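You operate a simulated robot arm through the tools that you are given. There is no shell and no other tool. Be economical: measure what you need, move in short steps, check, and stop when the job is done.

The job below is to be done with a simulated two-armed robot. You get a single attempt, and the scene is never put back.

TASK
Turn the fan speed knob to 45 C. Hold the mute box on the top of the short plywood bench steady with one hand and press the red key of the mute box to switch it on with the other. Fetch the green clip mic and set it on the packing card. Take the log card with clip on the work space on the long plywood bench and put it away on the high shelf of the spares rack. Pull the adapter drawer open. The order is free.

Only the result counts: the job must be done as asked and must still hold three seconds after the hand-in. Knocking over, shifting, dropping, spilling or breaking anything else fails it.

THE ROBOT
Two 7-joint arms with two-finger parallel grippers on one trunk, on a base that drives. Base frame: it is fixed to the floor where the robot stands at the start and does not move with it; the origin is under the middle of the robot, x ahead of it, y to its left, z up. Readings come in mm, degrees, newtons and seconds.
The left shoulder is at the start at [50, 161, 1098], the right one opposite. With the tool pointing down near the work surface each hand reaches from about 220 to 680 mm from the robot's upright axis, wherever it stands, measured 20 degrees to its own side. Places, roughly: adapter drawer [800, -3300, 600]; fan speed knob [800, 0, 1200]; green clip mic (6x2x2 cm) [1800, -1000, 800]; high shelf of the spares rack [1000, 100, 1300]; log card with clip [-500, -1750, 750]; mute box [1750, -500, 750]; packing card [1750, -750, 750]; red key of the mute box [1700, -600, 800]. Payload 3.43 kg a hand.
The TCP of each hand is the grasp point between the finger pads, 30 mm short of the fingertips. In the tool frame z runs along the fingers and y along their closing line. Largest opening 94 mm; finger width 28, thickness 10; the body of the gripper, 50 by 96 mm, starts 55 mm behind the TCP.
Orientation is that of the tool frame in the base frame, as [roll, pitch, yaw] about the fixed x, y, z axes, in that order (R = Rz(yaw) Ry(pitch) Rx(roll)). With the fingers straight down and closing along the base's y, the tool's x points along the base's -x, its y along +y and its z along -z.

THE INTERFACE
- The arms move only by the tool servo_tool. It takes "left_deltas", "right_deltas" or both (then of equal length, played together; a hand with none holds still); each is a list of rows, each a list of 7 numbers: the gripper command, from -1 (fully open) to 1 (shut), values between in proportion, then the shift along the tool's x, y, z in mm, then the turn, a rotation vector about the tool's x, y, z in rad. In form: [[hand, dx, dy, dz, rx, ry, rz], ...]. A call has 1 to 12 rows; each row is the pose to reach, as a shift and turn from the pose commanded when the call began, along the tool's axes at that moment. Rows are played at 5 a second. More than 50 mm and 8.6 degrees between two rows, or a gripper value outside its range, and nothing of the call is played. Where a pose cannot be reached the arm comes as near as it can. A force on the tool above 40 N (or 10 N above the force at the start of the call, whichever is more), or a blocked arm, ends the call early, and 0.2 s more pass. Each finger travels about 45 mm/s and halts on what it meets, pressing with about 37 N; the grip force reading is that of the motor and also rises with nothing between the fingers. The clock runs only during rows and for 0.2 s after the last one: add rows that repeat a pose to give the fingers time. It gives the time, the measured TCP pose, the force on the tool (base axes), the opening and the grip force at its end, in the units of the frame above (readings bear some noise), with the torque about the TCP (base axes, N m) and any sound that the robot's microphone picked up.
- Cameras (640 x 400 px; columns grow to the right, rows downward): "scene" is now at [133, -17.6, 1250.1]; the picture's right is [-0.21, -0.98, 0.00], its down [-0.28, 0.06, -0.96] and it looks along [0.94, -0.20, -0.29] (base axes); focal length 275 px, centre (320, 200). "left" rides on the left gripper at [76, -14, -102] in its tool frame; the picture's right is [0.18, 0.98, 0.00], its down [-0.75, 0.14, -0.64] and it looks along [-0.63, 0.12, 0.77] (tool axes); focal length 243 px, centre (320, 200). "right" rides on the right gripper at [76, 14, -102] in its tool frame; the picture's right is [-0.18, 0.98, 0.00], its down [-0.75, -0.14, -0.64] and it looks along [-0.63, -0.12, 0.77] (tool axes); focal length 243 px, centre (320, 200). There is no depth. A picture from a camera that has moved, and an enlarged one, comes with that camera's place and axes in the base frame and with its lens.
- snapshot(camera): a new picture of that camera. It takes no simulated time.
- lift_body(by): slides the trunk up (or, below 0, down) by that many mm; the arms and the scene camera ride with it, the base frame stays. It gives what a move gives, with no picture.
- drive_base(legs): drives the robot by 1 to 6 legs, each [ahead, left, turn to the left] in mm, mm and degrees, along the robot's own axes; the way and the turn of a leg run together, so that a leg with both is an arc; at most 1500 mm and 180 degrees a leg. The arms and the cameras ride along, it lands a little off, and it stops where it bumps. It gives what a move gives.
- head_to(pan, tilt): turns the head with the scene camera to pan (to the left, within 80 degrees either way) and tilt (down, from -29 to 69), counted from straight ahead of the robot. It gives what a move gives.
- close_up(camera, box): a new picture of the part [left, top, right, bottom] of that camera's present view, enlarged. It takes no simulated time.
- close_job(): hands the job in; it is judged then, once.

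Go step by step. Nothing tells you exact positions but the pictures and the camera data: compare them with the known pose of the tool, close in by small moves and look again before you grip or let go. The budget is 165 turns and 138 pictures, counting those below and the enlarged ones. Unless the task says otherwise, let go and move clear before handing in, and close with one line.

The tools are called as a command line: name --argument value ..., lists and objects as JSON in quotes. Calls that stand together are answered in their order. servo_tool: Moves the arms, as the interface text tells. Its arguments: {"type":"object","properties":{"left_deltas":{"type":"array","items":{"type":"array","items":{"type":"number"}}},"right_deltas":{"type":"array","items":{"type":"array","items":{"type":"number"}}}},"required":[]} The other tools are called the same way: lift_body (by) slides the trunk up or down; drive_base (legs) drives the base; head_to (pan, tilt) turns the head that bears the scene camera; snapshot (camera) takes a picture; close_up (camera, box) takes an enlarged picture of a part of a camera's view; close_job () hands the job in.

At the start:

```text
time: 0.0
left_eef_pos: [514.7, 178.4, 1000.0]
left_tcp_rot: [-180.0, -0.1, -180.0]
left_ft_force: [-0.5, 0.0, 0.2]
left_moment: [0.0, -0.01, -0.01]
left_gripper_width: 93.9
left_grip_force: 0.1
right_eef_pos: [398.9, -212.0, 1000.2]
right_tcp_rot: [180.0, 0.1, -179.9]
right_ft_force: [0.0, 0.0, 0.3]
right_moment: [0.01, 0.0, -0.01]
right_gripper_width: 94.0
right_grip_force: 0.0
trunk travel left (down, up): [-125.0, 142.0]
robot x, y, heading: [-0.2, -2.4, 0.1]
head pan, tilt: [-12.0, 16.7]
```

scene: 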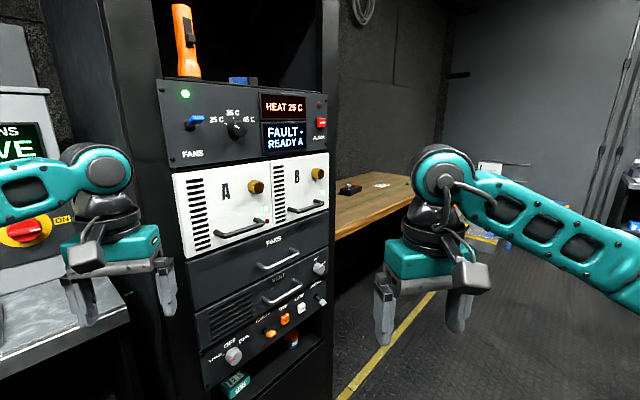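
right: 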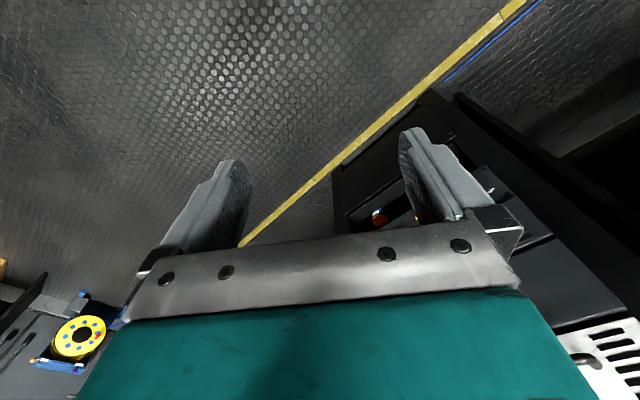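
left: 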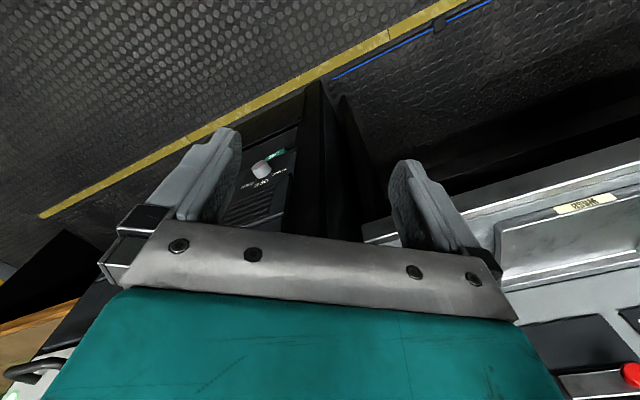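

I see the rack ahead with the FANS panel (blue and black knobs, 25/35/45 C marks). I'll look closer at it and at the surroundings.

close_up --camera "scene" --box '[150, 60, 350, 185]'

close_up --camera "scene" --box '[330, 140, 490, 240]'

```text
3.20 times, centred on (250, 122) of scene
camera zoom: at [133.0, -17.6, 1250.1], right [-0.21, -0.98, 0.0], down [-0.28, 0.06, -0.96], along [0.94, -0.2, -0.29], focal length 881 px, centre (544, 448)
```

zoom: 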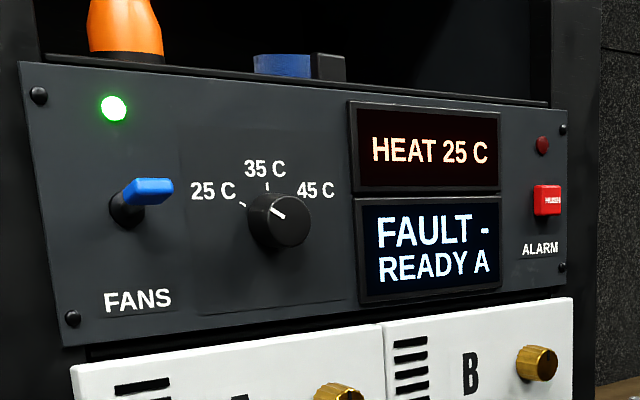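

```text
4.00 times, centred on (410, 190) of scene
camera zoom: at [133.0, -17.6, 1250.1], right [-0.21, -0.98, 0.0], down [-0.28, 0.06, -0.96], along [0.94, -0.2, -0.29], focal length 1102 px, centre (-40, 240)
```

zoom: 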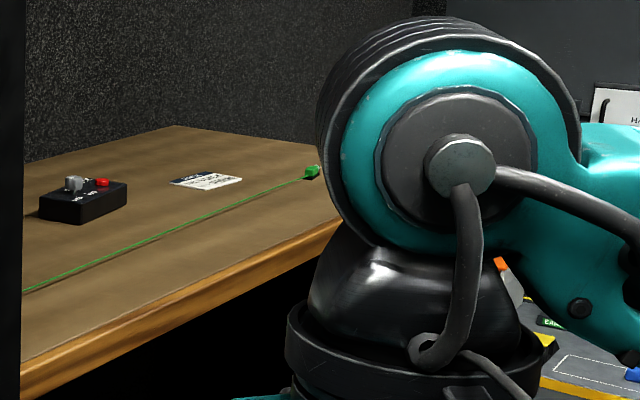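

The knob is a round one with pointer at 25; the rack seems yawed. I raise the trunk to get parallax.

lift_body --by 130

close_up --camera "scene" --box '[150, 60, 350, 185]'

snapshot --camera "scene"

```text
time: 1.6
left_eef_pos: [514.6, 178.4, 1129.5]
left_tcp_rot: [179.9, 0.0, 179.9]
left_ft_force: [-0.9, 0.6, 0.1]
left_moment: [-0.01, 0.0, -0.02]
left_gripper_width: 93.6
left_grip_force: 0.1
right_eef_pos: [399.7, -212.3, 1130.6]
right_tcp_rot: [180.0, -0.1, -179.9]
right_ft_force: [-0.1, -0.9, -0.1]
right_moment: [-0.01, 0.0, 0.0]
right_gripper_width: 93.9
right_grip_force: 0.0
trunk travel left (down, up): [-255.0, 12.0]
robot x, y, heading: [1.8, 1.6, -0.2]
head pan, tilt: [-12.0, 16.7]
```

```text
3.20 times, centred on (250, 122) of scene
camera zoom: at [133.1, -17.6, 1380.0], right [-0.21, -0.98, 0.0], down [-0.28, 0.06, -0.96], along [0.94, -0.2, -0.29], focal length 881 px, centre (544, 448)
```

zoom: 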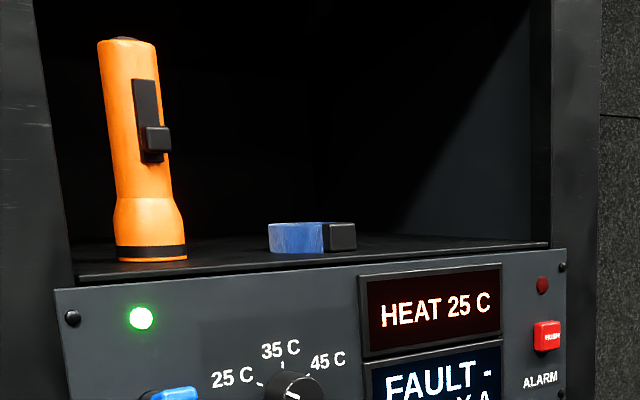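

```text
131 pictures are left
camera scene: at [133.1, -17.6, 1380.0], right [-0.21, -0.98, 0.0], down [-0.28, 0.06, -0.96], along [0.94, -0.2, -0.29], focal length 275 px, centre (320, 200)
```

scene: 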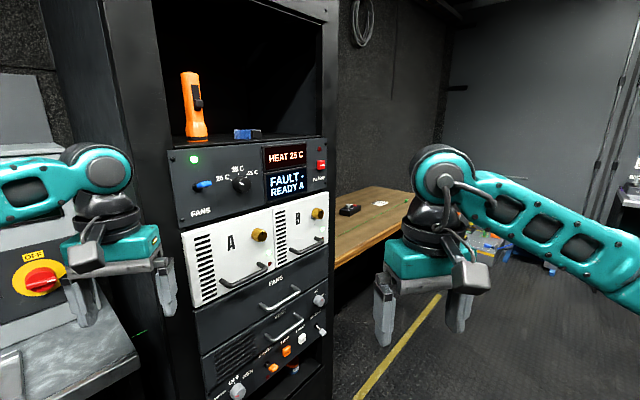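

Triangulating, the knob is near [819, 32, 1224] and the panel is yawed about 34° to the left. Let me survey left and right before moving.

head_to --pan 45 --tilt 25

snapshot --camera "scene"

head_to --pan -75 --tilt 25

snapshot --camera "scene"

```text
time: 2.8
left_eef_pos: [514.4, 177.9, 1130.0]
left_tcp_rot: [-179.9, 0.0, 179.9]
left_ft_force: [0.3, 0.3, 0.5]
left_moment: [0.0, 0.01, 0.04]
left_gripper_width: 94.3
left_grip_force: 0.0
right_eef_pos: [400.4, -211.3, 1130.1]
right_tcp_rot: [-180.0, -0.1, 180.0]
right_ft_force: [0.4, 0.5, 0.5]
right_moment: [-0.01, -0.01, -0.03]
right_gripper_width: 94.2
right_grip_force: 0.2
trunk travel left (down, up): [-255.0, 12.0]
robot x, y, heading: [-1.7, 0.4, -0.0]
head pan, tilt: [45.0, 25.0]
```

```text
130 pictures are left
camera scene: at [106.8, 66.9, 1366.6], right [0.71, -0.71, 0.0], down [-0.3, -0.3, -0.91], along [0.64, 0.64, -0.42], focal length 275 px, centre (320, 200)
```

scene: 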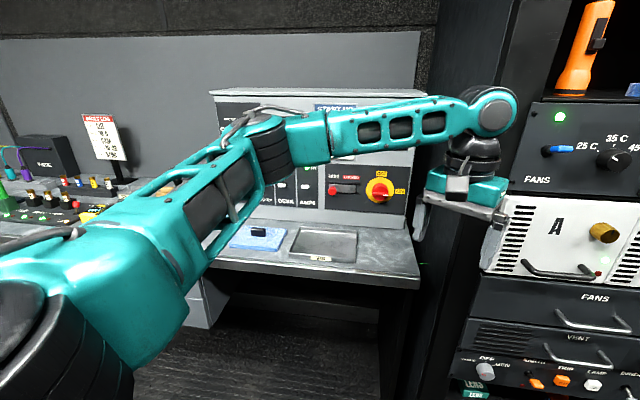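

```text
time: 4.8
left_eef_pos: [514.9, 177.8, 1130.7]
left_tcp_rot: [180.0, 0.0, 179.9]
left_ft_force: [1.4, 0.1, -0.4]
left_moment: [0.04, 0.0, -0.03]
left_gripper_width: 93.9
left_grip_force: 0.1
right_eef_pos: [399.3, -213.0, 1130.3]
right_tcp_rot: [-180.0, 0.1, 179.9]
right_ft_force: [0.6, 0.1, 1.3]
right_moment: [0.01, -0.01, -0.01]
right_gripper_width: 93.9
right_grip_force: 0.0
trunk travel left (down, up): [-255.0, 12.0]
robot x, y, heading: [3.3, 2.8, -0.3]
head pan, tilt: [-75.0, 25.0]
```

```text
129 pictures are left
camera scene: at [65.5, -87.2, 1366.6], right [-0.97, -0.26, 0.0], down [-0.11, 0.41, -0.91], along [0.23, -0.88, -0.42], focal length 275 px, centre (320, 200)
```

scene: 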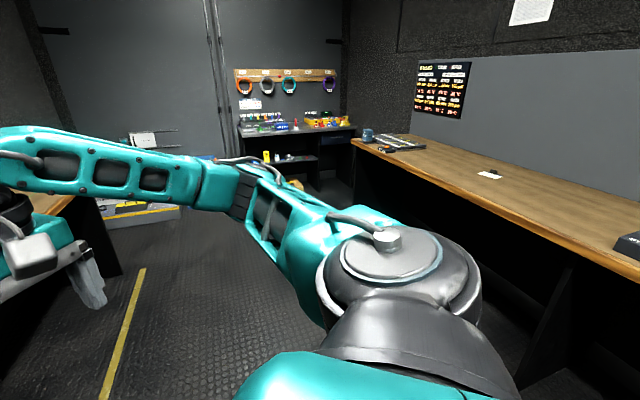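

Long bench is to the right with the card on it; the short bench is ahead-right. I retract the left hand, then drive to face the rack for the knob with the right hand.

servo_tool --left_deltas '[[-1, 50, 0, 0, 0, 0, 0], [-1, 100, 0, 0, 0, 0, 0], [-1, 150, 0, 0, 0, 0, 0], [-1, 190, 0, 0, 0, 0, 0]]'

drive_base --legs '[[240, -190, 0], [0, 0, 34]]'

head_to --pan 0 --tilt 20

snapshot --camera "scene"

```text
time: 5.8
left_eef_pos: [325.0, 177.3, 1129.2]
left_tcp_rot: [180.0, 0.1, 180.0]
left_ft_force: [-0.2, -0.4, -0.2]
left_moment: [-0.01, -0.01, -0.05]
left_gripper_width: 94.2
left_grip_force: 0.0
right_eef_pos: [399.1, -210.4, 1129.8]
right_tcp_rot: [-179.9, -0.1, 180.0]
right_ft_force: [1.0, -0.4, -0.3]
right_moment: [0.01, 0.02, -0.01]
right_gripper_width: 94.1
right_grip_force: 0.0
trunk travel left (down, up): [-255.0, 12.0]
robot x, y, heading: [-0.1, -0.7, 0.1]
head pan, tilt: [-75.0, 25.0]
```

```text
time: 9.5
left_eef_pos: [410.9, 138.6, 1128.7]
left_tcp_rot: [-180.0, 0.0, -146.4]
left_ft_force: [-0.3, 0.4, -0.1]
left_moment: [0.02, -0.02, 0.0]
left_gripper_width: 94.0
left_grip_force: 0.0
right_eef_pos: [688.1, -145.1, 1129.6]
right_tcp_rot: [-180.0, 0.1, -146.4]
right_ft_force: [-0.7, -0.1, -0.1]
right_moment: [-0.02, 0.01, -0.02]
right_gripper_width: 94.1
right_grip_force: 0.1
trunk travel left (down, up): [-255.0, 12.0]
robot x, y, heading: [237.4, -193.0, 33.6]
head pan, tilt: [-75.0, 25.0]
```

```text
time: 11.0
left_eef_pos: [409.5, 137.3, 1129.6]
left_tcp_rot: [-179.9, 0.0, -146.4]
left_ft_force: [0.3, 0.0, 0.3]
left_moment: [0.01, 0.02, 0.01]
left_gripper_width: 94.0
left_grip_force: 0.1
right_eef_pos: [687.7, -145.4, 1130.5]
right_tcp_rot: [-180.0, 0.0, -146.4]
right_ft_force: [0.1, -0.3, -0.2]
right_moment: [-0.02, -0.04, -0.02]
right_gripper_width: 93.9
right_grip_force: 0.1
trunk travel left (down, up): [-255.0, 12.0]
robot x, y, heading: [235.1, -193.8, 33.6]
head pan, tilt: [0.0, 20.0]
```

```text
128 pictures are left
camera scene: at [350.9, -114.9, 1374.7], right [0.55, -0.83, 0.0], down [-0.28, -0.19, -0.94], along [0.78, 0.52, -0.34], focal length 275 px, centre (320, 200)
```

scene: 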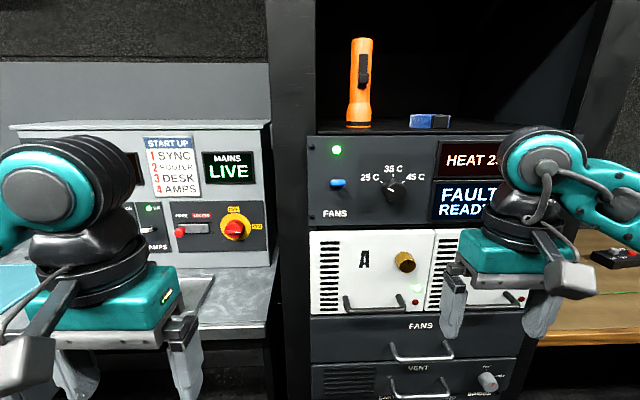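

close_up --camera "scene" --box '[340, 140, 460, 215]'

```text
5.33 times, centred on (400, 178) of scene
camera zoom: at [350.9, -114.9, 1374.7], right [0.55, -0.83, 0.0], down [-0.28, -0.19, -0.94], along [0.78, 0.52, -0.34], focal length 1469 px, centre (-107, 320)
```

zoom: 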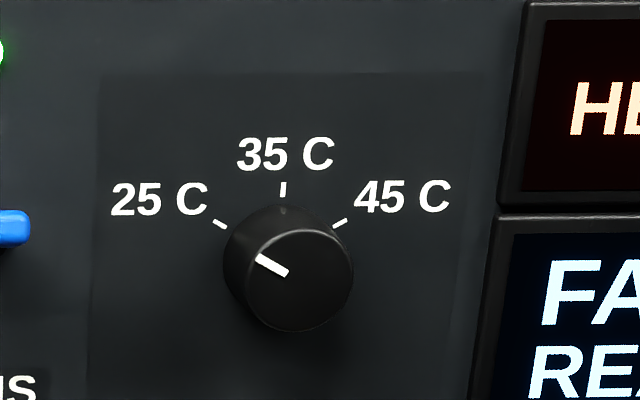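

Knob front is at about [822, 34, 1224], ~40 mm wide, to turn ~120° clockwise. I pitch the right hand forward to a stand-off in front of it.

servo_tool --right_deltas '[[-0.6, -9, 7, -9, 0, -0.143, 0], [-0.5, -18, 14, -18, 0, -0.286, 0], [-0.4, -27, 21, -26, 0, -0.428, 0], [-0.3, -36, 28, -35, 0, -0.571, 0], [-0.3, -45, 34, -43, 0, -0.714, 0], [-0.3, -54, 41, -52, 0, -0.857, 0], [-0.3, -63, 48, -60, 0, -1.0, 0], [-0.3, -72, 55, -69, 0, -1.142, 0], [-0.3, -81, 62, -77, 0, -1.285, 0], [-0.3, -90, 69, -86, 0, -1.428, 0], [-0.3, -96, 75, -94, 0, -1.571, 0]]'

snapshot --camera "right"

snapshot --camera "scene"

```text
time: 13.6
left_eef_pos: [410.9, 136.4, 1130.1]
left_tcp_rot: [179.9, 0.1, -146.4]
left_ft_force: [-0.7, -0.8, 0.1]
left_moment: [0.01, 0.06, -0.05]
left_gripper_width: 94.0
left_grip_force: 0.1
right_eef_pos: [690.6, 0.6, 1211.4]
right_tcp_rot: [116.7, 84.3, 156.3]
right_ft_force: [0.1, -0.9, 0.3]
right_moment: [0.04, -0.03, 0.02]
right_gripper_width: 61.0
right_grip_force: 0.1
trunk travel left (down, up): [-255.0, 12.0]
robot x, y, heading: [234.3, -193.5, 33.5]
head pan, tilt: [0.0, 20.0]
stopped in row 11 (right hand): the arm was blocked; the commanded pose is now the measured one
```

```text
126 pictures are left
camera right: at [594.6, -49.7, 1142.1], right [-0.6, 0.75, 0.27], down [-0.34, -0.55, 0.77], along [0.72, 0.37, 0.58], focal length 243 px, centre (320, 200)
```

right: 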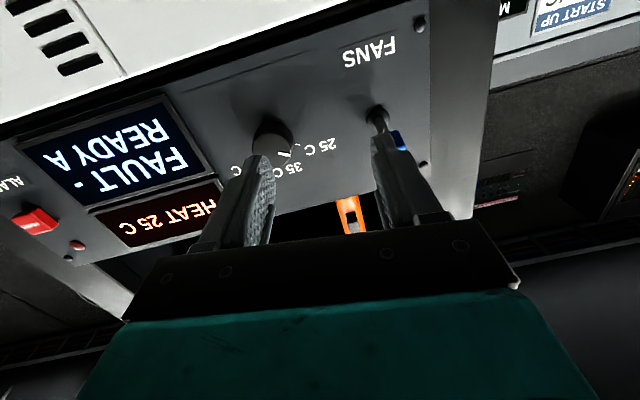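

```text
125 pictures are left
camera scene: at [351.9, -117.0, 1374.8], right [0.55, -0.83, 0.0], down [-0.29, -0.19, -0.94], along [0.78, 0.52, -0.34], focal length 275 px, centre (320, 200)
```

scene: 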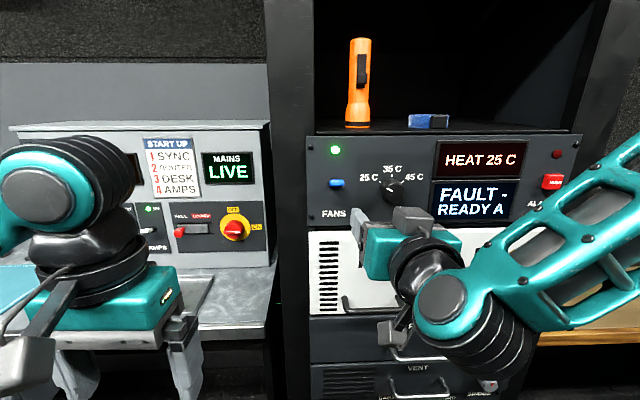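

The arm stopped slightly yawed. I try correcting the orientation and position in small steps.

servo_tool --right_deltas '[[-0.3, -6, -16, 12, 0.035, -0.015, -0.03], [-0.3, -12, -32, 24, 0.07, -0.03, -0.06], [-0.3, -18.5, -47, 37, 0.106, -0.045, -0.089]]'

```text
time: 14.4
left_eef_pos: [409.6, 137.7, 1129.3]
left_tcp_rot: [-180.0, 0.0, -146.3]
left_ft_force: [0.1, -0.3, -0.1]
left_moment: [0.0, 0.02, -0.02]
left_gripper_width: 94.0
left_grip_force: 0.1
right_eef_pos: [752.4, -11.0, 1226.9]
right_tcp_rot: [-139.8, 89.5, -106.6]
right_ft_force: [0.2, -0.3, 0.9]
right_moment: [-0.02, 0.02, 0.03]
right_gripper_width: 61.0
right_grip_force: 0.0
trunk travel left (down, up): [-255.0, 12.0]
robot x, y, heading: [237.4, -193.2, 33.6]
head pan, tilt: [0.0, 20.0]
```

Pose is now right. I roll the hand −60° to start the turn from there, then look.

servo_tool --right_deltas '[[-0.3, 0, 0, 0, 0, 0, -0.135], [-0.3, 0, 0, 0, 0, 0, -0.27], [-0.3, 0, 0, 0, 0, 0, -0.4], [-0.3, 0, 0, 0, 0, 0, -0.53], [-0.3, 0, 0, 0, 0, 0, -0.66], [-0.3, 0, 0, 0, 0, 0, -0.79], [-0.3, 0, 0, 0, 0, 0, -0.92], [-0.3, 0, 0, 0, 0, 0, -1.047]]'

snapshot --camera "right"

close_up --camera "scene" --box '[320, 120, 480, 220]'

```text
time: 16.2
left_eef_pos: [410.2, 138.5, 1128.3]
left_tcp_rot: [-180.0, 0.0, -146.3]
left_ft_force: [0.9, -0.1, 0.5]
left_moment: [0.04, -0.01, -0.01]
left_gripper_width: 93.9
left_grip_force: 0.0
right_eef_pos: [750.3, -9.3, 1225.8]
right_tcp_rot: [-90.4, 29.4, -57.0]
right_ft_force: [0.9, 0.4, 0.5]
right_moment: [0.04, 0.02, 0.04]
right_gripper_width: 60.9
right_grip_force: 0.1
trunk travel left (down, up): [-255.0, 12.0]
robot x, y, heading: [237.3, -187.5, 33.4]
head pan, tilt: [0.0, 20.0]
```

```text
124 pictures are left
camera right: at [694.6, -114.9, 1176.7], right [-0.36, 0.54, -0.76], down [-0.86, 0.14, 0.5], along [0.38, 0.83, 0.41], focal length 243 px, centre (320, 200)
```

right: 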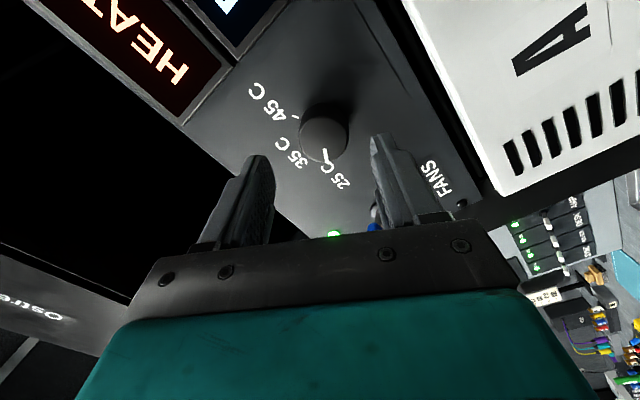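

```text
4.00 times, centred on (400, 170) of scene
camera zoom: at [350.6, -114.5, 1374.7], right [0.55, -0.83, 0.0], down [-0.28, -0.19, -0.94], along [0.78, 0.52, -0.34], focal length 1102 px, centre (0, 320)
```

zoom: 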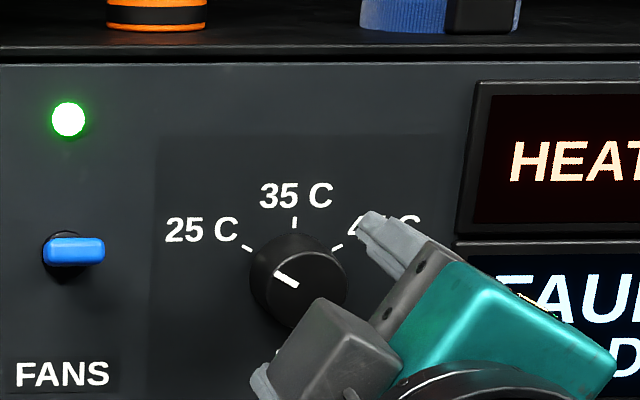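

By two views the knob front is about 60 mm ahead of the TCP, nearly centred. I advance 35 mm and check.

servo_tool --right_deltas '[[-0.3, -3, 3, 18, 0, 0, 0], [-0.3, -3, 3, 35, 0, 0, 0]]'

snapshot --camera "right"

close_up --camera "scene" --box '[320, 120, 480, 220]'

```text
time: 16.8
left_eef_pos: [409.2, 139.0, 1129.8]
left_tcp_rot: [-180.0, 0.0, -146.2]
left_ft_force: [0.2, -0.7, 0.2]
left_moment: [-0.01, -0.02, 0.01]
left_gripper_width: 93.9
left_grip_force: 0.1
right_eef_pos: [776.5, 14.4, 1227.1]
right_tcp_rot: [-90.5, 29.8, -57.3]
right_ft_force: [0.9, -0.4, 0.0]
right_moment: [-0.02, -0.02, -0.01]
right_gripper_width: 61.3
right_grip_force: 0.0
right hand out of reach, approached as far as the arm can: row 2
trunk travel left (down, up): [-255.0, 12.0]
robot x, y, heading: [236.3, -192.7, 33.3]
head pan, tilt: [0.0, 20.0]
```

```text
122 pictures are left
camera right: at [720.3, -90.5, 1177.4], right [-0.36, 0.54, -0.76], down [-0.85, 0.14, 0.5], along [0.38, 0.83, 0.41], focal length 243 px, centre (320, 200)
```

right: 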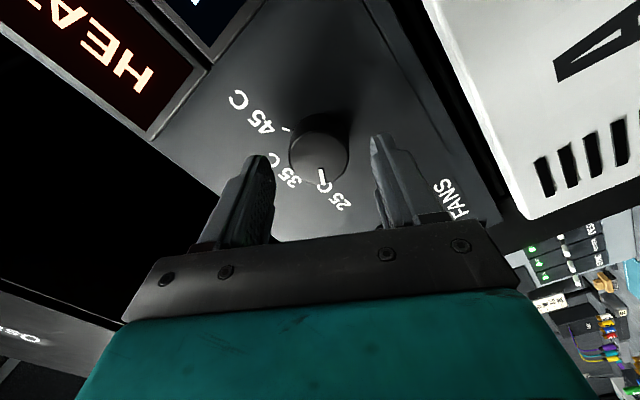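

```text
4.00 times, centred on (400, 170) of scene
camera zoom: at [350.8, -114.5, 1374.7], right [0.55, -0.83, 0.0], down [-0.28, -0.19, -0.94], along [0.78, 0.52, -0.34], focal length 1102 px, centre (0, 320)
```

zoom: 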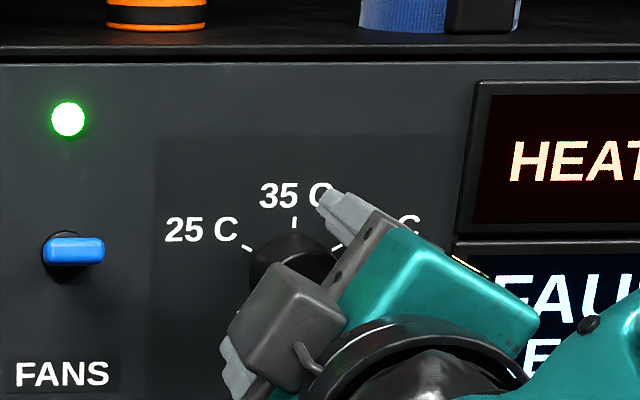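

close_up --camera "right" --box '[220, 80, 420, 205]'

```text
3.20 times, centred on (320, 142) of right
camera zoom: at [720.3, -90.5, 1177.4], right [-0.36, 0.54, -0.76], down [-0.85, 0.14, 0.5], along [0.38, 0.83, 0.41], focal length 776 px, centre (320, 384)
```

zoom: 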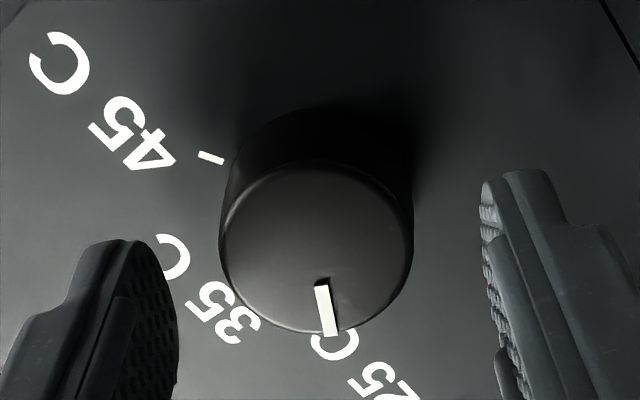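

The face looks ~40 mm ahead; the arm is near its reach limit. I back the hand off 30 mm, drive 70 mm closer, and look again.

servo_tool --right_deltas '[[-0.3, -5, 0, -40, 0, 0, 0], [-0.3, -5, 0, -70, 0, 0, 0]]'

drive_base --legs '[[70, 0, 0]]'

close_up --camera "right" --box '[220, 80, 420, 205]'

snapshot --camera "scene"

```text
time: 17.4
left_eef_pos: [408.4, 138.8, 1129.4]
left_tcp_rot: [180.0, 0.0, -146.2]
left_ft_force: [0.2, -0.5, 0.0]
left_moment: [-0.01, 0.0, -0.01]
left_gripper_width: 94.0
left_grip_force: 0.0
right_eef_pos: [714.9, -20.8, 1229.4]
right_tcp_rot: [-90.3, 29.7, -56.7]
right_ft_force: [-0.7, -0.5, -0.8]
right_moment: [0.01, -0.01, -0.02]
right_gripper_width: 61.3
right_grip_force: 0.1
trunk travel left (down, up): [-255.0, 12.0]
robot x, y, heading: [238.3, -192.0, 33.5]
head pan, tilt: [0.0, 20.0]
```

```text
time: 18.4
left_eef_pos: [468.8, 177.5, 1128.4]
left_tcp_rot: [180.0, -0.1, -146.3]
left_ft_force: [0.5, 0.9, 0.7]
left_moment: [0.02, 0.02, -0.01]
left_gripper_width: 94.1
left_grip_force: 0.0
right_eef_pos: [773.1, 18.3, 1229.8]
right_tcp_rot: [-90.1, 29.6, -56.6]
right_ft_force: [0.0, 1.2, -0.1]
right_moment: [0.04, -0.03, -0.05]
right_gripper_width: 60.9
right_grip_force: 0.1
trunk travel left (down, up): [-255.0, 12.0]
robot x, y, heading: [296.1, -148.5, 33.6]
head pan, tilt: [0.0, 20.0]
```

```text
3.20 times, centred on (320, 142) of right
camera zoom: at [717.9, -86.1, 1178.9], right [-0.36, 0.54, -0.76], down [-0.86, 0.14, 0.5], along [0.37, 0.83, 0.41], focal length 776 px, centre (320, 384)
```

zoom: 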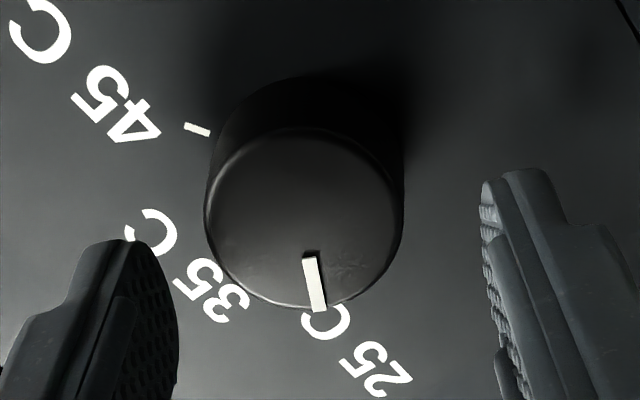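

```text
118 pictures are left
camera scene: at [409.1, -75.5, 1374.6], right [0.55, -0.83, 0.0], down [-0.29, -0.19, -0.94], along [0.78, 0.52, -0.34], focal length 275 px, centre (320, 200)
```

scene: 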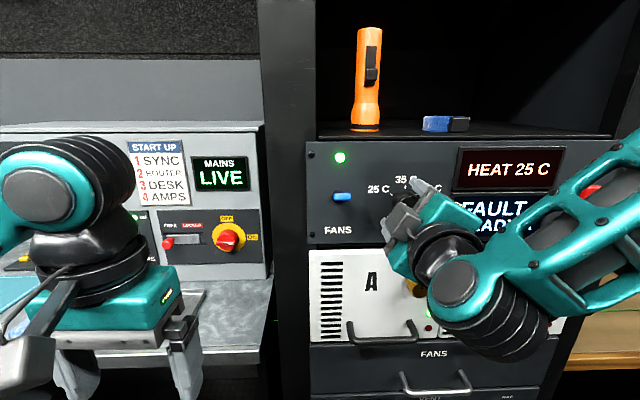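

Face is ~40 mm ahead and ~4 mm off to −y. I advance 27 mm and close.

servo_tool --right_deltas '[[-0.3, 0, -4, 14, 0, 0, 0], [-0.3, 0, -4, 27, 0, 0, 0]]'

close_up --camera "right" --box '[220, 80, 420, 205]'

```text
time: 19.2
left_eef_pos: [464.2, 173.1, 1131.7]
left_tcp_rot: [179.9, 0.4, -146.4]
left_ft_force: [-0.2, -0.4, -0.1]
left_moment: [0.02, -0.04, -0.04]
left_gripper_width: 94.2
left_grip_force: 0.1
right_eef_pos: [787.0, 27.4, 1232.8]
right_tcp_rot: [-90.7, 29.6, -56.3]
right_ft_force: [-17.5, -15.9, 4.4]
right_moment: [-0.18, 0.39, 0.59]
right_gripper_width: 58.1
right_grip_force: 0.1
trunk travel left (down, up): [-255.0, 12.0]
robot x, y, heading: [295.9, -151.3, 33.5]
head pan, tilt: [0.0, 20.0]
stopped in row 2 (right hand): the force on the tool passed its limit (the readings are from after the stop); the commanded pose is now the measured one
```

```text
3.20 times, centred on (320, 142) of right
camera zoom: at [733.4, -78.4, 1182.5], right [-0.37, 0.53, -0.76], down [-0.86, 0.13, 0.5], along [0.37, 0.84, 0.41], focal length 776 px, centre (320, 384)
```

zoom: 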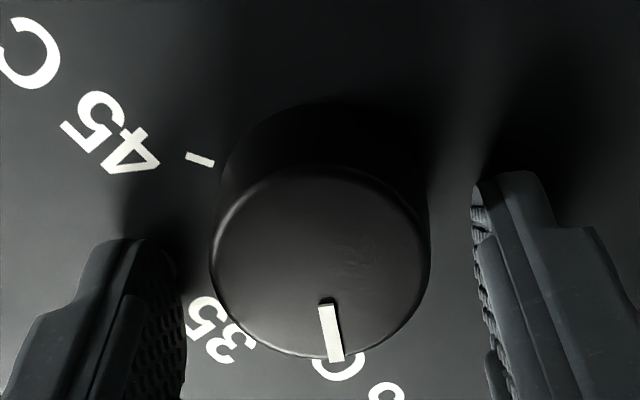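

The tips seem to touch the panel around the knob. I back off 5 mm, close, and check.

servo_tool --right_deltas '[[-0.3, 0, -2, -5, 0, 0, 0], [1, 0, -2, -5, 0, 0, 0], [1, 0, -2, -5, 0, 0, 0], [1, 0, -2, -5, 0, 0, 0]]'

close_up --camera "right" --box '[220, 80, 420, 205]'

```text
time: 20.2
left_eef_pos: [465.9, 175.2, 1130.5]
left_tcp_rot: [179.9, 0.1, -146.3]
left_ft_force: [-0.4, -0.5, 0.5]
left_moment: [-0.01, 0.0, 0.02]
left_gripper_width: 94.1
left_grip_force: 0.1
right_eef_pos: [786.3, 28.0, 1230.5]
right_tcp_rot: [-91.1, 29.5, -56.6]
right_ft_force: [-13.8, 0.5, -14.5]
right_moment: [-0.06, 0.38, 0.21]
right_gripper_width: 37.9
right_grip_force: 43.9
trunk travel left (down, up): [-255.0, 12.0]
robot x, y, heading: [289.9, -150.4, 33.5]
head pan, tilt: [0.0, 20.0]
```

```text
3.20 times, centred on (320, 142) of right
camera zoom: at [732.6, -78.3, 1181.7], right [-0.37, 0.53, -0.76], down [-0.85, 0.13, 0.51], along [0.37, 0.84, 0.4], focal length 776 px, centre (320, 384)
```

zoom: 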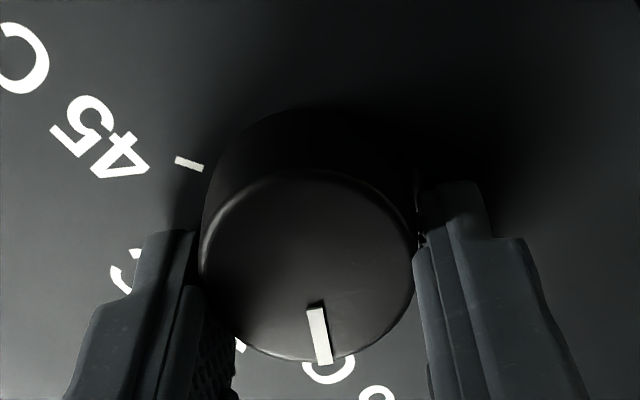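

Gripped (38 mm), but the knob axis appears ~6 mm off toward tool +x. I reopen slightly, recentre and re-grip.

servo_tool --right_deltas '[[0, 0, 0, 0, 0, 0, 0], [0, 3, 0, -1, 0, 0, 0], [0, 5, 0, -1, 0, 0, 0], [1, 5, 0, -1, 0, 0, 0], [1, 5, 0, -1, 0, 0, 0]]'

close_up --camera "right" --box '[220, 80, 420, 205]'

```text
time: 21.4
left_eef_pos: [467.2, 178.6, 1129.8]
left_tcp_rot: [180.0, 0.0, -146.3]
left_ft_force: [-0.1, 0.5, -0.7]
left_moment: [-0.01, 0.0, 0.05]
left_gripper_width: 94.4
left_grip_force: 0.0
right_eef_pos: [789.2, 23.6, 1227.6]
right_tcp_rot: [-91.1, 29.4, -56.7]
right_ft_force: [-2.5, 4.5, -10.4]
right_moment: [-0.16, 0.34, -0.06]
right_gripper_width: 37.7
right_grip_force: 39.5
trunk travel left (down, up): [-255.0, 12.0]
robot x, y, heading: [297.2, -153.7, 33.5]
head pan, tilt: [0.0, 20.0]
```

```text
3.20 times, centred on (320, 142) of right
camera zoom: at [735.3, -82.1, 1178.9], right [-0.37, 0.53, -0.76], down [-0.85, 0.13, 0.51], along [0.37, 0.84, 0.4], focal length 776 px, centre (320, 384)
```

zoom: 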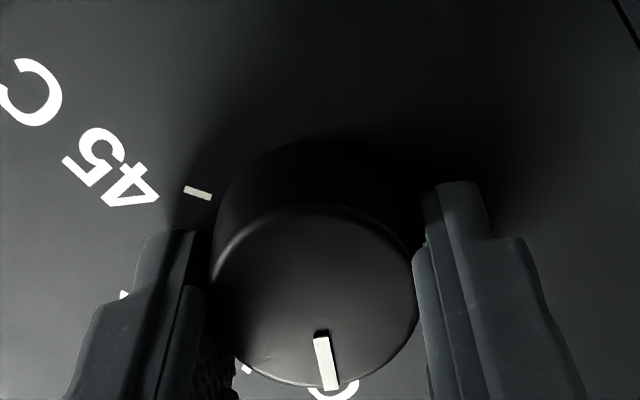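

Centred now. I turn clockwise, first ~48°.

servo_tool --right_deltas '[[1, 0, 0, 0, 0, 0, 0.14], [1, 0, 0, 0, 0, 0, 0.28], [1, 0, 0, 0, 0, 0, 0.42], [1, 0, 0, 0, 0, 0, 0.56], [1, 0, 0, 0, 0, 0, 0.7], [1, 0, 0, 0, 0, 0, 0.84]]'

snapshot --camera "right"

snapshot --camera "scene"

```text
time: 22.8
left_eef_pos: [468.6, 175.3, 1128.6]
left_tcp_rot: [180.0, 0.0, -146.4]
left_ft_force: [-0.3, 0.2, 0.0]
left_moment: [-0.02, 0.02, 0.0]
left_gripper_width: 94.1
left_grip_force: 0.1
right_eef_pos: [792.0, 21.5, 1229.2]
right_tcp_rot: [-93.7, 78.0, -59.9]
right_ft_force: [-3.4, -8.6, -7.7]
right_moment: [-0.77, 1.07, -0.23]
right_gripper_width: 37.4
right_grip_force: 45.5
trunk travel left (down, up): [-255.0, 12.0]
robot x, y, heading: [295.8, -154.9, 33.9]
head pan, tilt: [0.0, 20.0]
```

```text
114 pictures are left
camera right: at [704.0, -36.6, 1152.4], right [-0.55, 0.83, -0.02], down [-0.54, -0.33, 0.78], along [0.64, 0.44, 0.63], focal length 243 px, centre (320, 200)
```

right: 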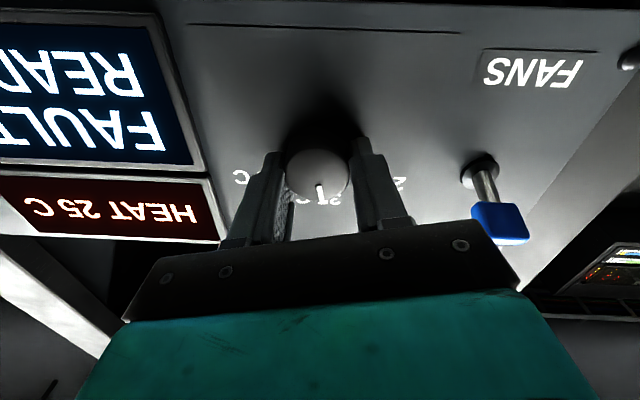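

```text
113 pictures are left
camera scene: at [408.1, -77.8, 1374.8], right [0.55, -0.83, 0.0], down [-0.29, -0.19, -0.94], along [0.78, 0.52, -0.34], focal length 275 px, centre (320, 200)
```

scene: 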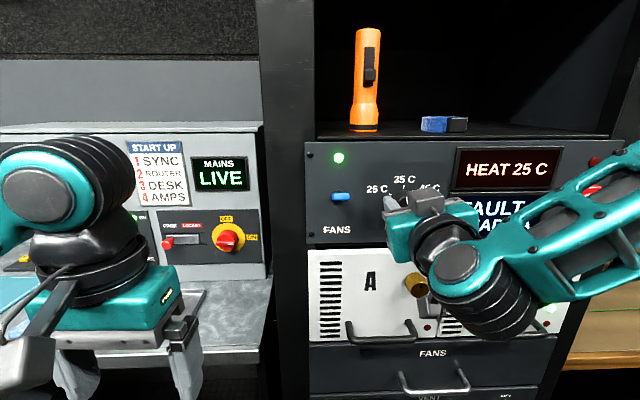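

The knob follows the hand. I continue to ~120°.

servo_tool --right_deltas '[[1, 0, 0, 0, 0, 0, 0.14], [1, 0, 0, 0, 0, 0, 0.28], [1, 0, 0, 0, 0, 0, 0.42], [1, 0, 0, 0, 0, 0, 0.56], [1, 0, 0, 0, 0, 0, 0.7], [1, 0, 0, 0, 0, 0, 0.84], [1, 0, 0, 0, 0, 0, 0.98], [1, 0, 0, 0, 0, 0, 1.12], [1, 0, 0, 0, 0, 0, 1.25], [1, 0, 0, 0, 0, 0, 1.25]]'

snapshot --camera "right"

snapshot --camera "scene"

```text
time: 25.0
left_eef_pos: [468.6, 173.9, 1130.2]
left_tcp_rot: [179.7, 0.0, -146.5]
left_ft_force: [-0.8, 0.2, 0.0]
left_moment: [-0.01, -0.02, 0.0]
left_gripper_width: 94.0
left_grip_force: 0.0
right_eef_pos: [792.5, 17.7, 1227.6]
right_tcp_rot: [91.3, 30.4, 124.1]
right_ft_force: [3.8, -23.7, -11.6]
right_moment: [-0.45, 0.33, 0.27]
right_gripper_width: 37.4
right_grip_force: 45.0
trunk travel left (down, up): [-255.0, 12.0]
robot x, y, heading: [294.4, -153.7, 33.5]
head pan, tilt: [0.0, 20.0]
```

```text
112 pictures are left
camera right: at [665.2, 23.4, 1202.2], right [-0.17, 0.29, 0.94], down [-0.13, -0.95, 0.27], along [0.98, -0.08, 0.2], focal length 243 px, centre (320, 200)
```

right: 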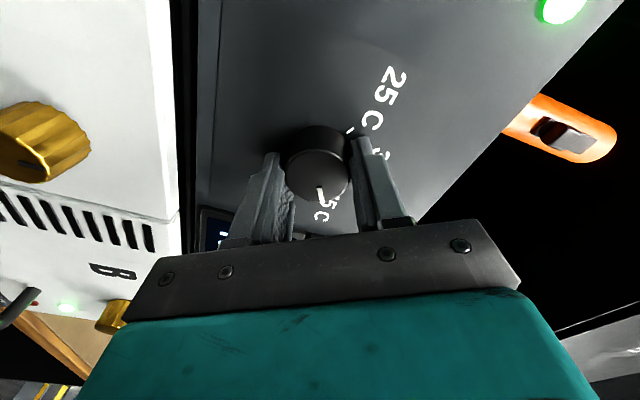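

```text
111 pictures are left
camera scene: at [409.3, -80.2, 1374.7], right [0.55, -0.83, 0.0], down [-0.29, -0.19, -0.94], along [0.78, 0.52, -0.34], focal length 275 px, centre (320, 200)
```

scene: 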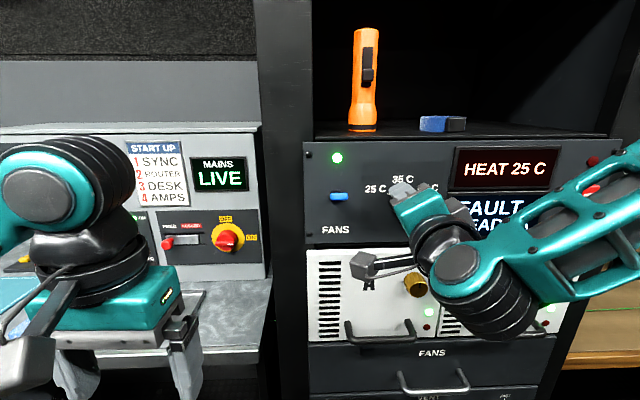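

The pointer is by 45. I release, back straight out, and check.

servo_tool --right_deltas '[[-0.3, 0, 0, 0, 0, 0, 0], [-0.3, 0, 0, 0, 0, 0, 0], [-0.3, 0, 0, -40, 0, 0, 0], [-0.3, 0, 0, -90, 0, 0, 0]]'

close_up --camera "right" --box '[200, 20, 440, 170]'

snapshot --camera "scene"

```text
time: 26.0
left_eef_pos: [465.7, 179.1, 1128.8]
left_tcp_rot: [-179.9, 0.0, -146.4]
left_ft_force: [-0.1, 1.0, -0.3]
left_moment: [-0.01, -0.01, -0.01]
left_gripper_width: 93.8
left_grip_force: 0.0
right_eef_pos: [724.5, -7.1, 1232.5]
right_tcp_rot: [90.8, 30.8, 124.1]
right_ft_force: [-0.3, 0.5, 0.5]
right_moment: [-0.02, 0.02, -0.05]
right_gripper_width: 61.1
right_grip_force: 0.1
right hand out of reach, approached as far as the arm can: row 4
trunk travel left (down, up): [-255.0, 12.0]
robot x, y, heading: [295.3, -146.9, 33.6]
head pan, tilt: [0.0, 20.0]
```

```text
2.67 times, centred on (320, 95) of right
camera zoom: at [596.5, -3.8, 1206.1], right [-0.18, 0.29, 0.94], down [-0.13, -0.95, 0.27], along [0.97, -0.07, 0.21], focal length 647 px, centre (320, 480)
```

zoom: 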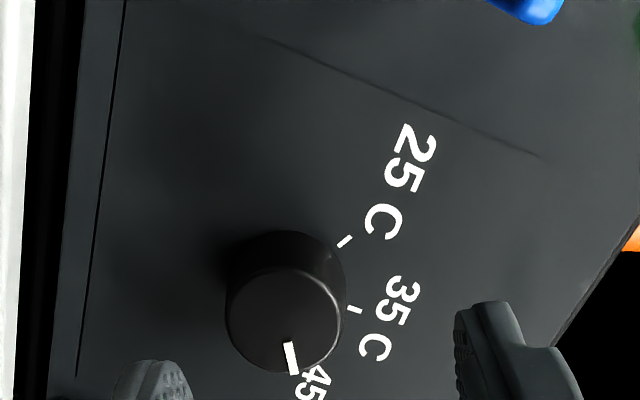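

```text
109 pictures are left
camera scene: at [407.2, -75.2, 1374.7], right [0.55, -0.83, 0.0], down [-0.28, -0.19, -0.94], along [0.78, 0.52, -0.34], focal length 275 px, centre (320, 200)
```

scene: 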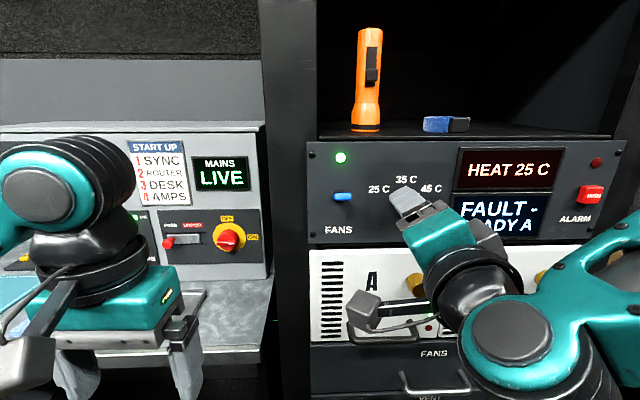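

Knob released; I back the base off to clear and read the knob from the scene camera.

drive_base --legs '[[-200, 0, 0]]'

servo_tool --right_deltas '[[-0.3, 0, 0, -10, 0, 0, -0.14], [-0.3, 0, 0, -10, 0, 0, -0.28], [-0.3, 0, 0, -10, 0, 0, -0.42], [-0.3, 0, 0, -10, 0, 0, -0.56], [-0.3, 0, 0, -10, 0, 0, -0.7], [-0.3, 0, 0, -10, 0, 0, -0.84], [-0.3, 0, 0, -10, 0, 0, -0.98], [-0.3, 0, 0, -10, 0, 0, -1.04]]'

snapshot --camera "scene"

```text
time: 27.6
left_eef_pos: [301.8, 65.7, 1129.0]
left_tcp_rot: [-180.0, -0.1, -146.3]
left_ft_force: [-0.6, -0.5, -0.2]
left_moment: [0.02, -0.04, -0.01]
left_gripper_width: 94.0
left_grip_force: 0.1
right_eef_pos: [557.3, -120.2, 1232.5]
right_tcp_rot: [90.8, 30.7, 124.2]
right_ft_force: [0.2, -0.3, -0.2]
right_moment: [-0.03, 0.0, -0.01]
right_gripper_width: 61.3
right_grip_force: 0.0
trunk travel left (down, up): [-255.0, 12.0]
robot x, y, heading: [132.9, -260.1, 33.9]
head pan, tilt: [0.0, 20.0]
```

```text
time: 29.4
left_eef_pos: [300.9, 66.7, 1129.8]
left_tcp_rot: [-180.0, 0.0, -146.3]
left_ft_force: [0.7, -0.1, 0.0]
left_moment: [0.04, -0.01, -0.02]
left_gripper_width: 94.0
left_grip_force: 0.0
right_eef_pos: [555.3, -116.4, 1232.8]
right_tcp_rot: [-153.0, 89.2, -119.1]
right_ft_force: [0.1, 0.4, -0.2]
right_moment: [0.01, -0.01, 0.0]
right_gripper_width: 61.1
right_grip_force: 0.0
right hand out of reach, approached as far as the arm can: row 1, 2, 3, 4, 5, 6, 7, 8
trunk travel left (down, up): [-255.0, 12.0]
robot x, y, heading: [132.0, -261.4, 33.9]
head pan, tilt: [0.0, 20.0]
```

```text
108 pictures are left
camera scene: at [242.3, -186.6, 1374.7], right [0.55, -0.83, 0.0], down [-0.28, -0.19, -0.94], along [0.78, 0.52, -0.34], focal length 275 px, centre (320, 200)
```

scene: 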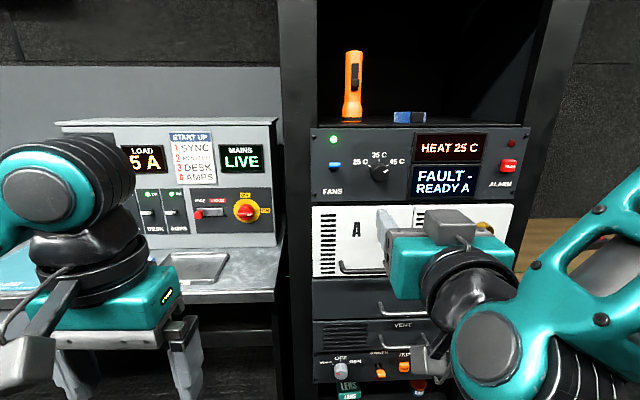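

close_up --camera "scene" --box '[310, 100, 530, 238]'

servo_tool --right_deltas '[[-1, 0, 0, 0, 0, 0.14, 0], [-1, 10, 0, 0, 0, 0.28, 0], [-1, 20, -10, 0, 0, 0.42, 0], [-1, 30, -20, 0, 0, 0.56, 0], [-1, 40, -30, 0, 0, 0.7, 0], [-1, 50, -40, 0, 0, 0.84, 0], [-1, 60, -50, 0, 0, 0.98, 0], [-1, 70, -60, 0, 0, 1.12, 0], [-1, 80, -70, 0, 0, 1.26, 0], [-1, 80, -75, 0, 0, 1.4, 0], [-1, 80, -75, 0, 0, 1.54, 0]]'

```text
2.90 times, centred on (420, 169) of scene
camera zoom: at [242.3, -186.6, 1374.7], right [0.55, -0.83, 0.0], down [-0.28, -0.19, -0.94], along [0.78, 0.52, -0.34], focal length 798 px, centre (30, 290)
```

zoom: 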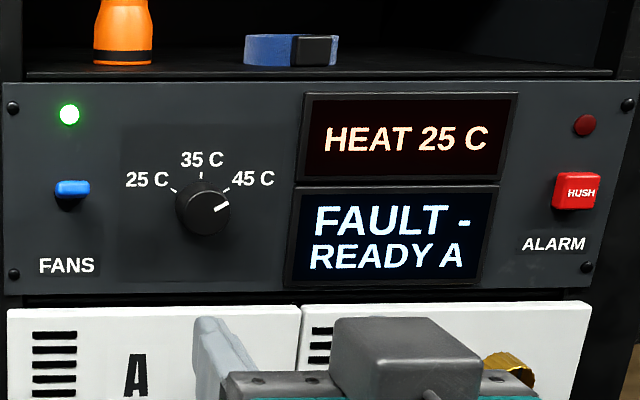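

```text
time: 31.8
left_eef_pos: [302.7, 67.6, 1129.1]
left_tcp_rot: [-180.0, 0.1, -146.4]
left_ft_force: [-0.3, 0.3, -0.4]
left_moment: [0.01, 0.02, 0.01]
left_gripper_width: 94.4
left_grip_force: 0.2
right_eef_pos: [595.7, -180.5, 1151.6]
right_tcp_rot: [-179.7, 0.9, -146.1]
right_ft_force: [-0.1, -0.8, 0.7]
right_moment: [0.04, 0.0, 0.05]
right_gripper_width: 93.9
right_grip_force: 0.1
trunk travel left (down, up): [-255.0, 12.0]
robot x, y, heading: [126.4, -260.3, 33.7]
head pan, tilt: [0.0, 20.0]
```

close_up --camera "scene" --box '[350, 145, 410, 183]'

```text
10.53 times, centred on (380, 164) of scene
camera zoom: at [242.8, -186.3, 1374.6], right [0.55, -0.83, 0.0], down [-0.29, -0.19, -0.94], along [0.78, 0.52, -0.34], focal length 2899 px, centre (-312, 579)
```

zoom: 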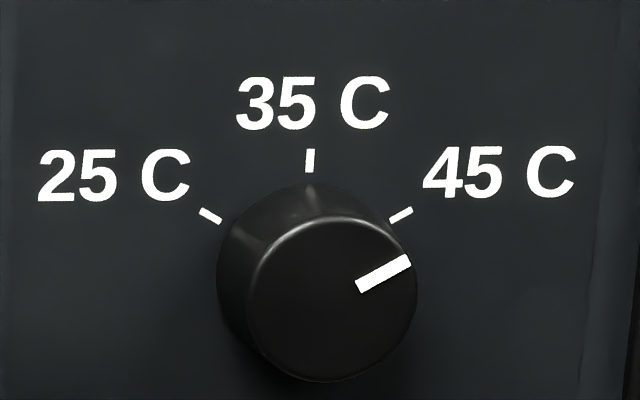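

Pointer is exactly on 45. The benches seem parallel to the rack (room yawed ~35°), so I slide right along the aisle toward the short bench and lower the trunk.

drive_base --legs '[[0, -1300, 0]]'

lift_body --by -130

snapshot --camera "scene"

```text
time: 38.3
left_eef_pos: [1021.7, -1002.3, 1128.8]
left_tcp_rot: [179.9, 0.0, -145.6]
left_ft_force: [0.3, 1.1, -0.3]
left_moment: [0.01, 0.01, -0.01]
left_gripper_width: 94.0
left_grip_force: 0.0
right_eef_pos: [1318.0, -1245.6, 1152.7]
right_tcp_rot: [-179.7, 1.0, -145.5]
right_ft_force: [-0.2, 0.5, -0.6]
right_moment: [-0.01, 0.0, -0.03]
right_gripper_width: 94.0
right_grip_force: 0.1
trunk travel left (down, up): [-255.0, 12.0]
robot x, y, heading: [853.4, -1333.6, 34.3]
head pan, tilt: [0.0, 20.0]
```

```text
time: 39.8
left_eef_pos: [1019.3, -1002.6, 998.9]
left_tcp_rot: [180.0, 0.0, -145.7]
left_ft_force: [-0.1, 0.0, 0.4]
left_moment: [0.02, -0.01, -0.02]
left_gripper_width: 94.2
left_grip_force: 0.2
right_eef_pos: [1317.9, -1246.0, 1021.9]
right_tcp_rot: [-179.8, 1.0, -145.5]
right_ft_force: [-0.3, -0.6, -0.1]
right_moment: [0.01, 0.02, -0.03]
right_gripper_width: 93.7
right_grip_force: 0.0
trunk travel left (down, up): [-125.0, 142.0]
robot x, y, heading: [851.0, -1332.2, 34.3]
head pan, tilt: [0.0, 20.0]
```

```text
105 pictures are left
camera scene: at [963.9, -1256.2, 1244.8], right [0.56, -0.83, 0.0], down [-0.28, -0.19, -0.94], along [0.78, 0.53, -0.34], focal length 275 px, centre (320, 200)
```

scene: 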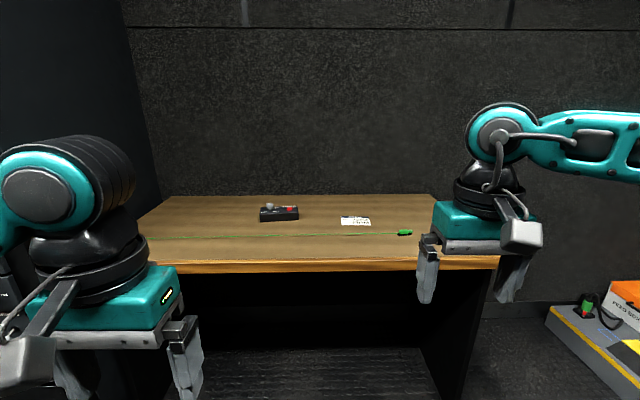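

The bench shows the mute box, packing card and green mic. I look down to see how far the robot's base reaches forward.

head_to --pan 0 --tilt 69

snapshot --camera "scene"

close_up --camera "right" --box '[0, 0, 640, 400]'

```text
time: 41.0
left_eef_pos: [1021.2, -1003.0, 999.0]
left_tcp_rot: [179.9, 0.1, -145.6]
left_ft_force: [0.0, 0.3, -0.9]
left_moment: [0.01, -0.01, 0.02]
left_gripper_width: 94.2
left_grip_force: 0.0
right_eef_pos: [1317.5, -1246.5, 1022.5]
right_tcp_rot: [-179.8, 1.0, -145.6]
right_ft_force: [0.5, 0.1, -0.1]
right_moment: [0.03, 0.0, -0.02]
right_gripper_width: 94.2
right_grip_force: 0.1
trunk travel left (down, up): [-125.0, 142.0]
robot x, y, heading: [857.6, -1333.4, 34.5]
head pan, tilt: [0.0, 68.8]
```

```text
104 pictures are left
camera scene: at [933.4, -1277.1, 1177.2], right [0.56, -0.83, 0.0], down [-0.77, -0.53, -0.36], along [0.3, 0.2, -0.93], focal length 275 px, centre (320, 200)
```

scene: 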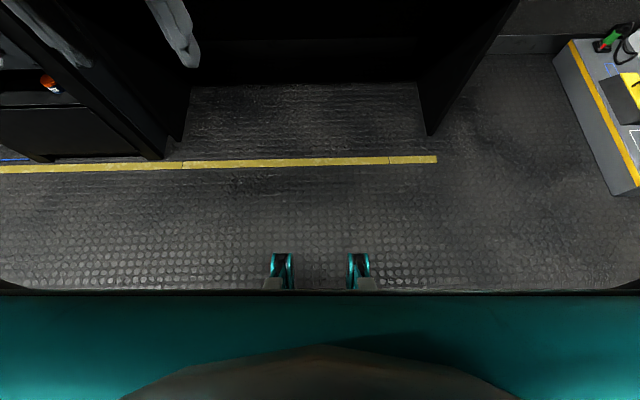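

```text
1.00 times, centred on (320, 200) of right
camera zoom: at [1243.4, -1276.7, 1122.8], right [-0.41, 0.91, 0.0], down [0.69, 0.31, 0.66], along [0.6, 0.27, -0.75], focal length 243 px, centre (320, 200)
```

zoom: 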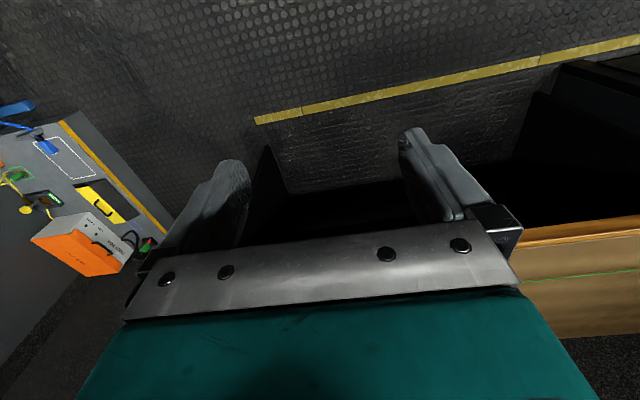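

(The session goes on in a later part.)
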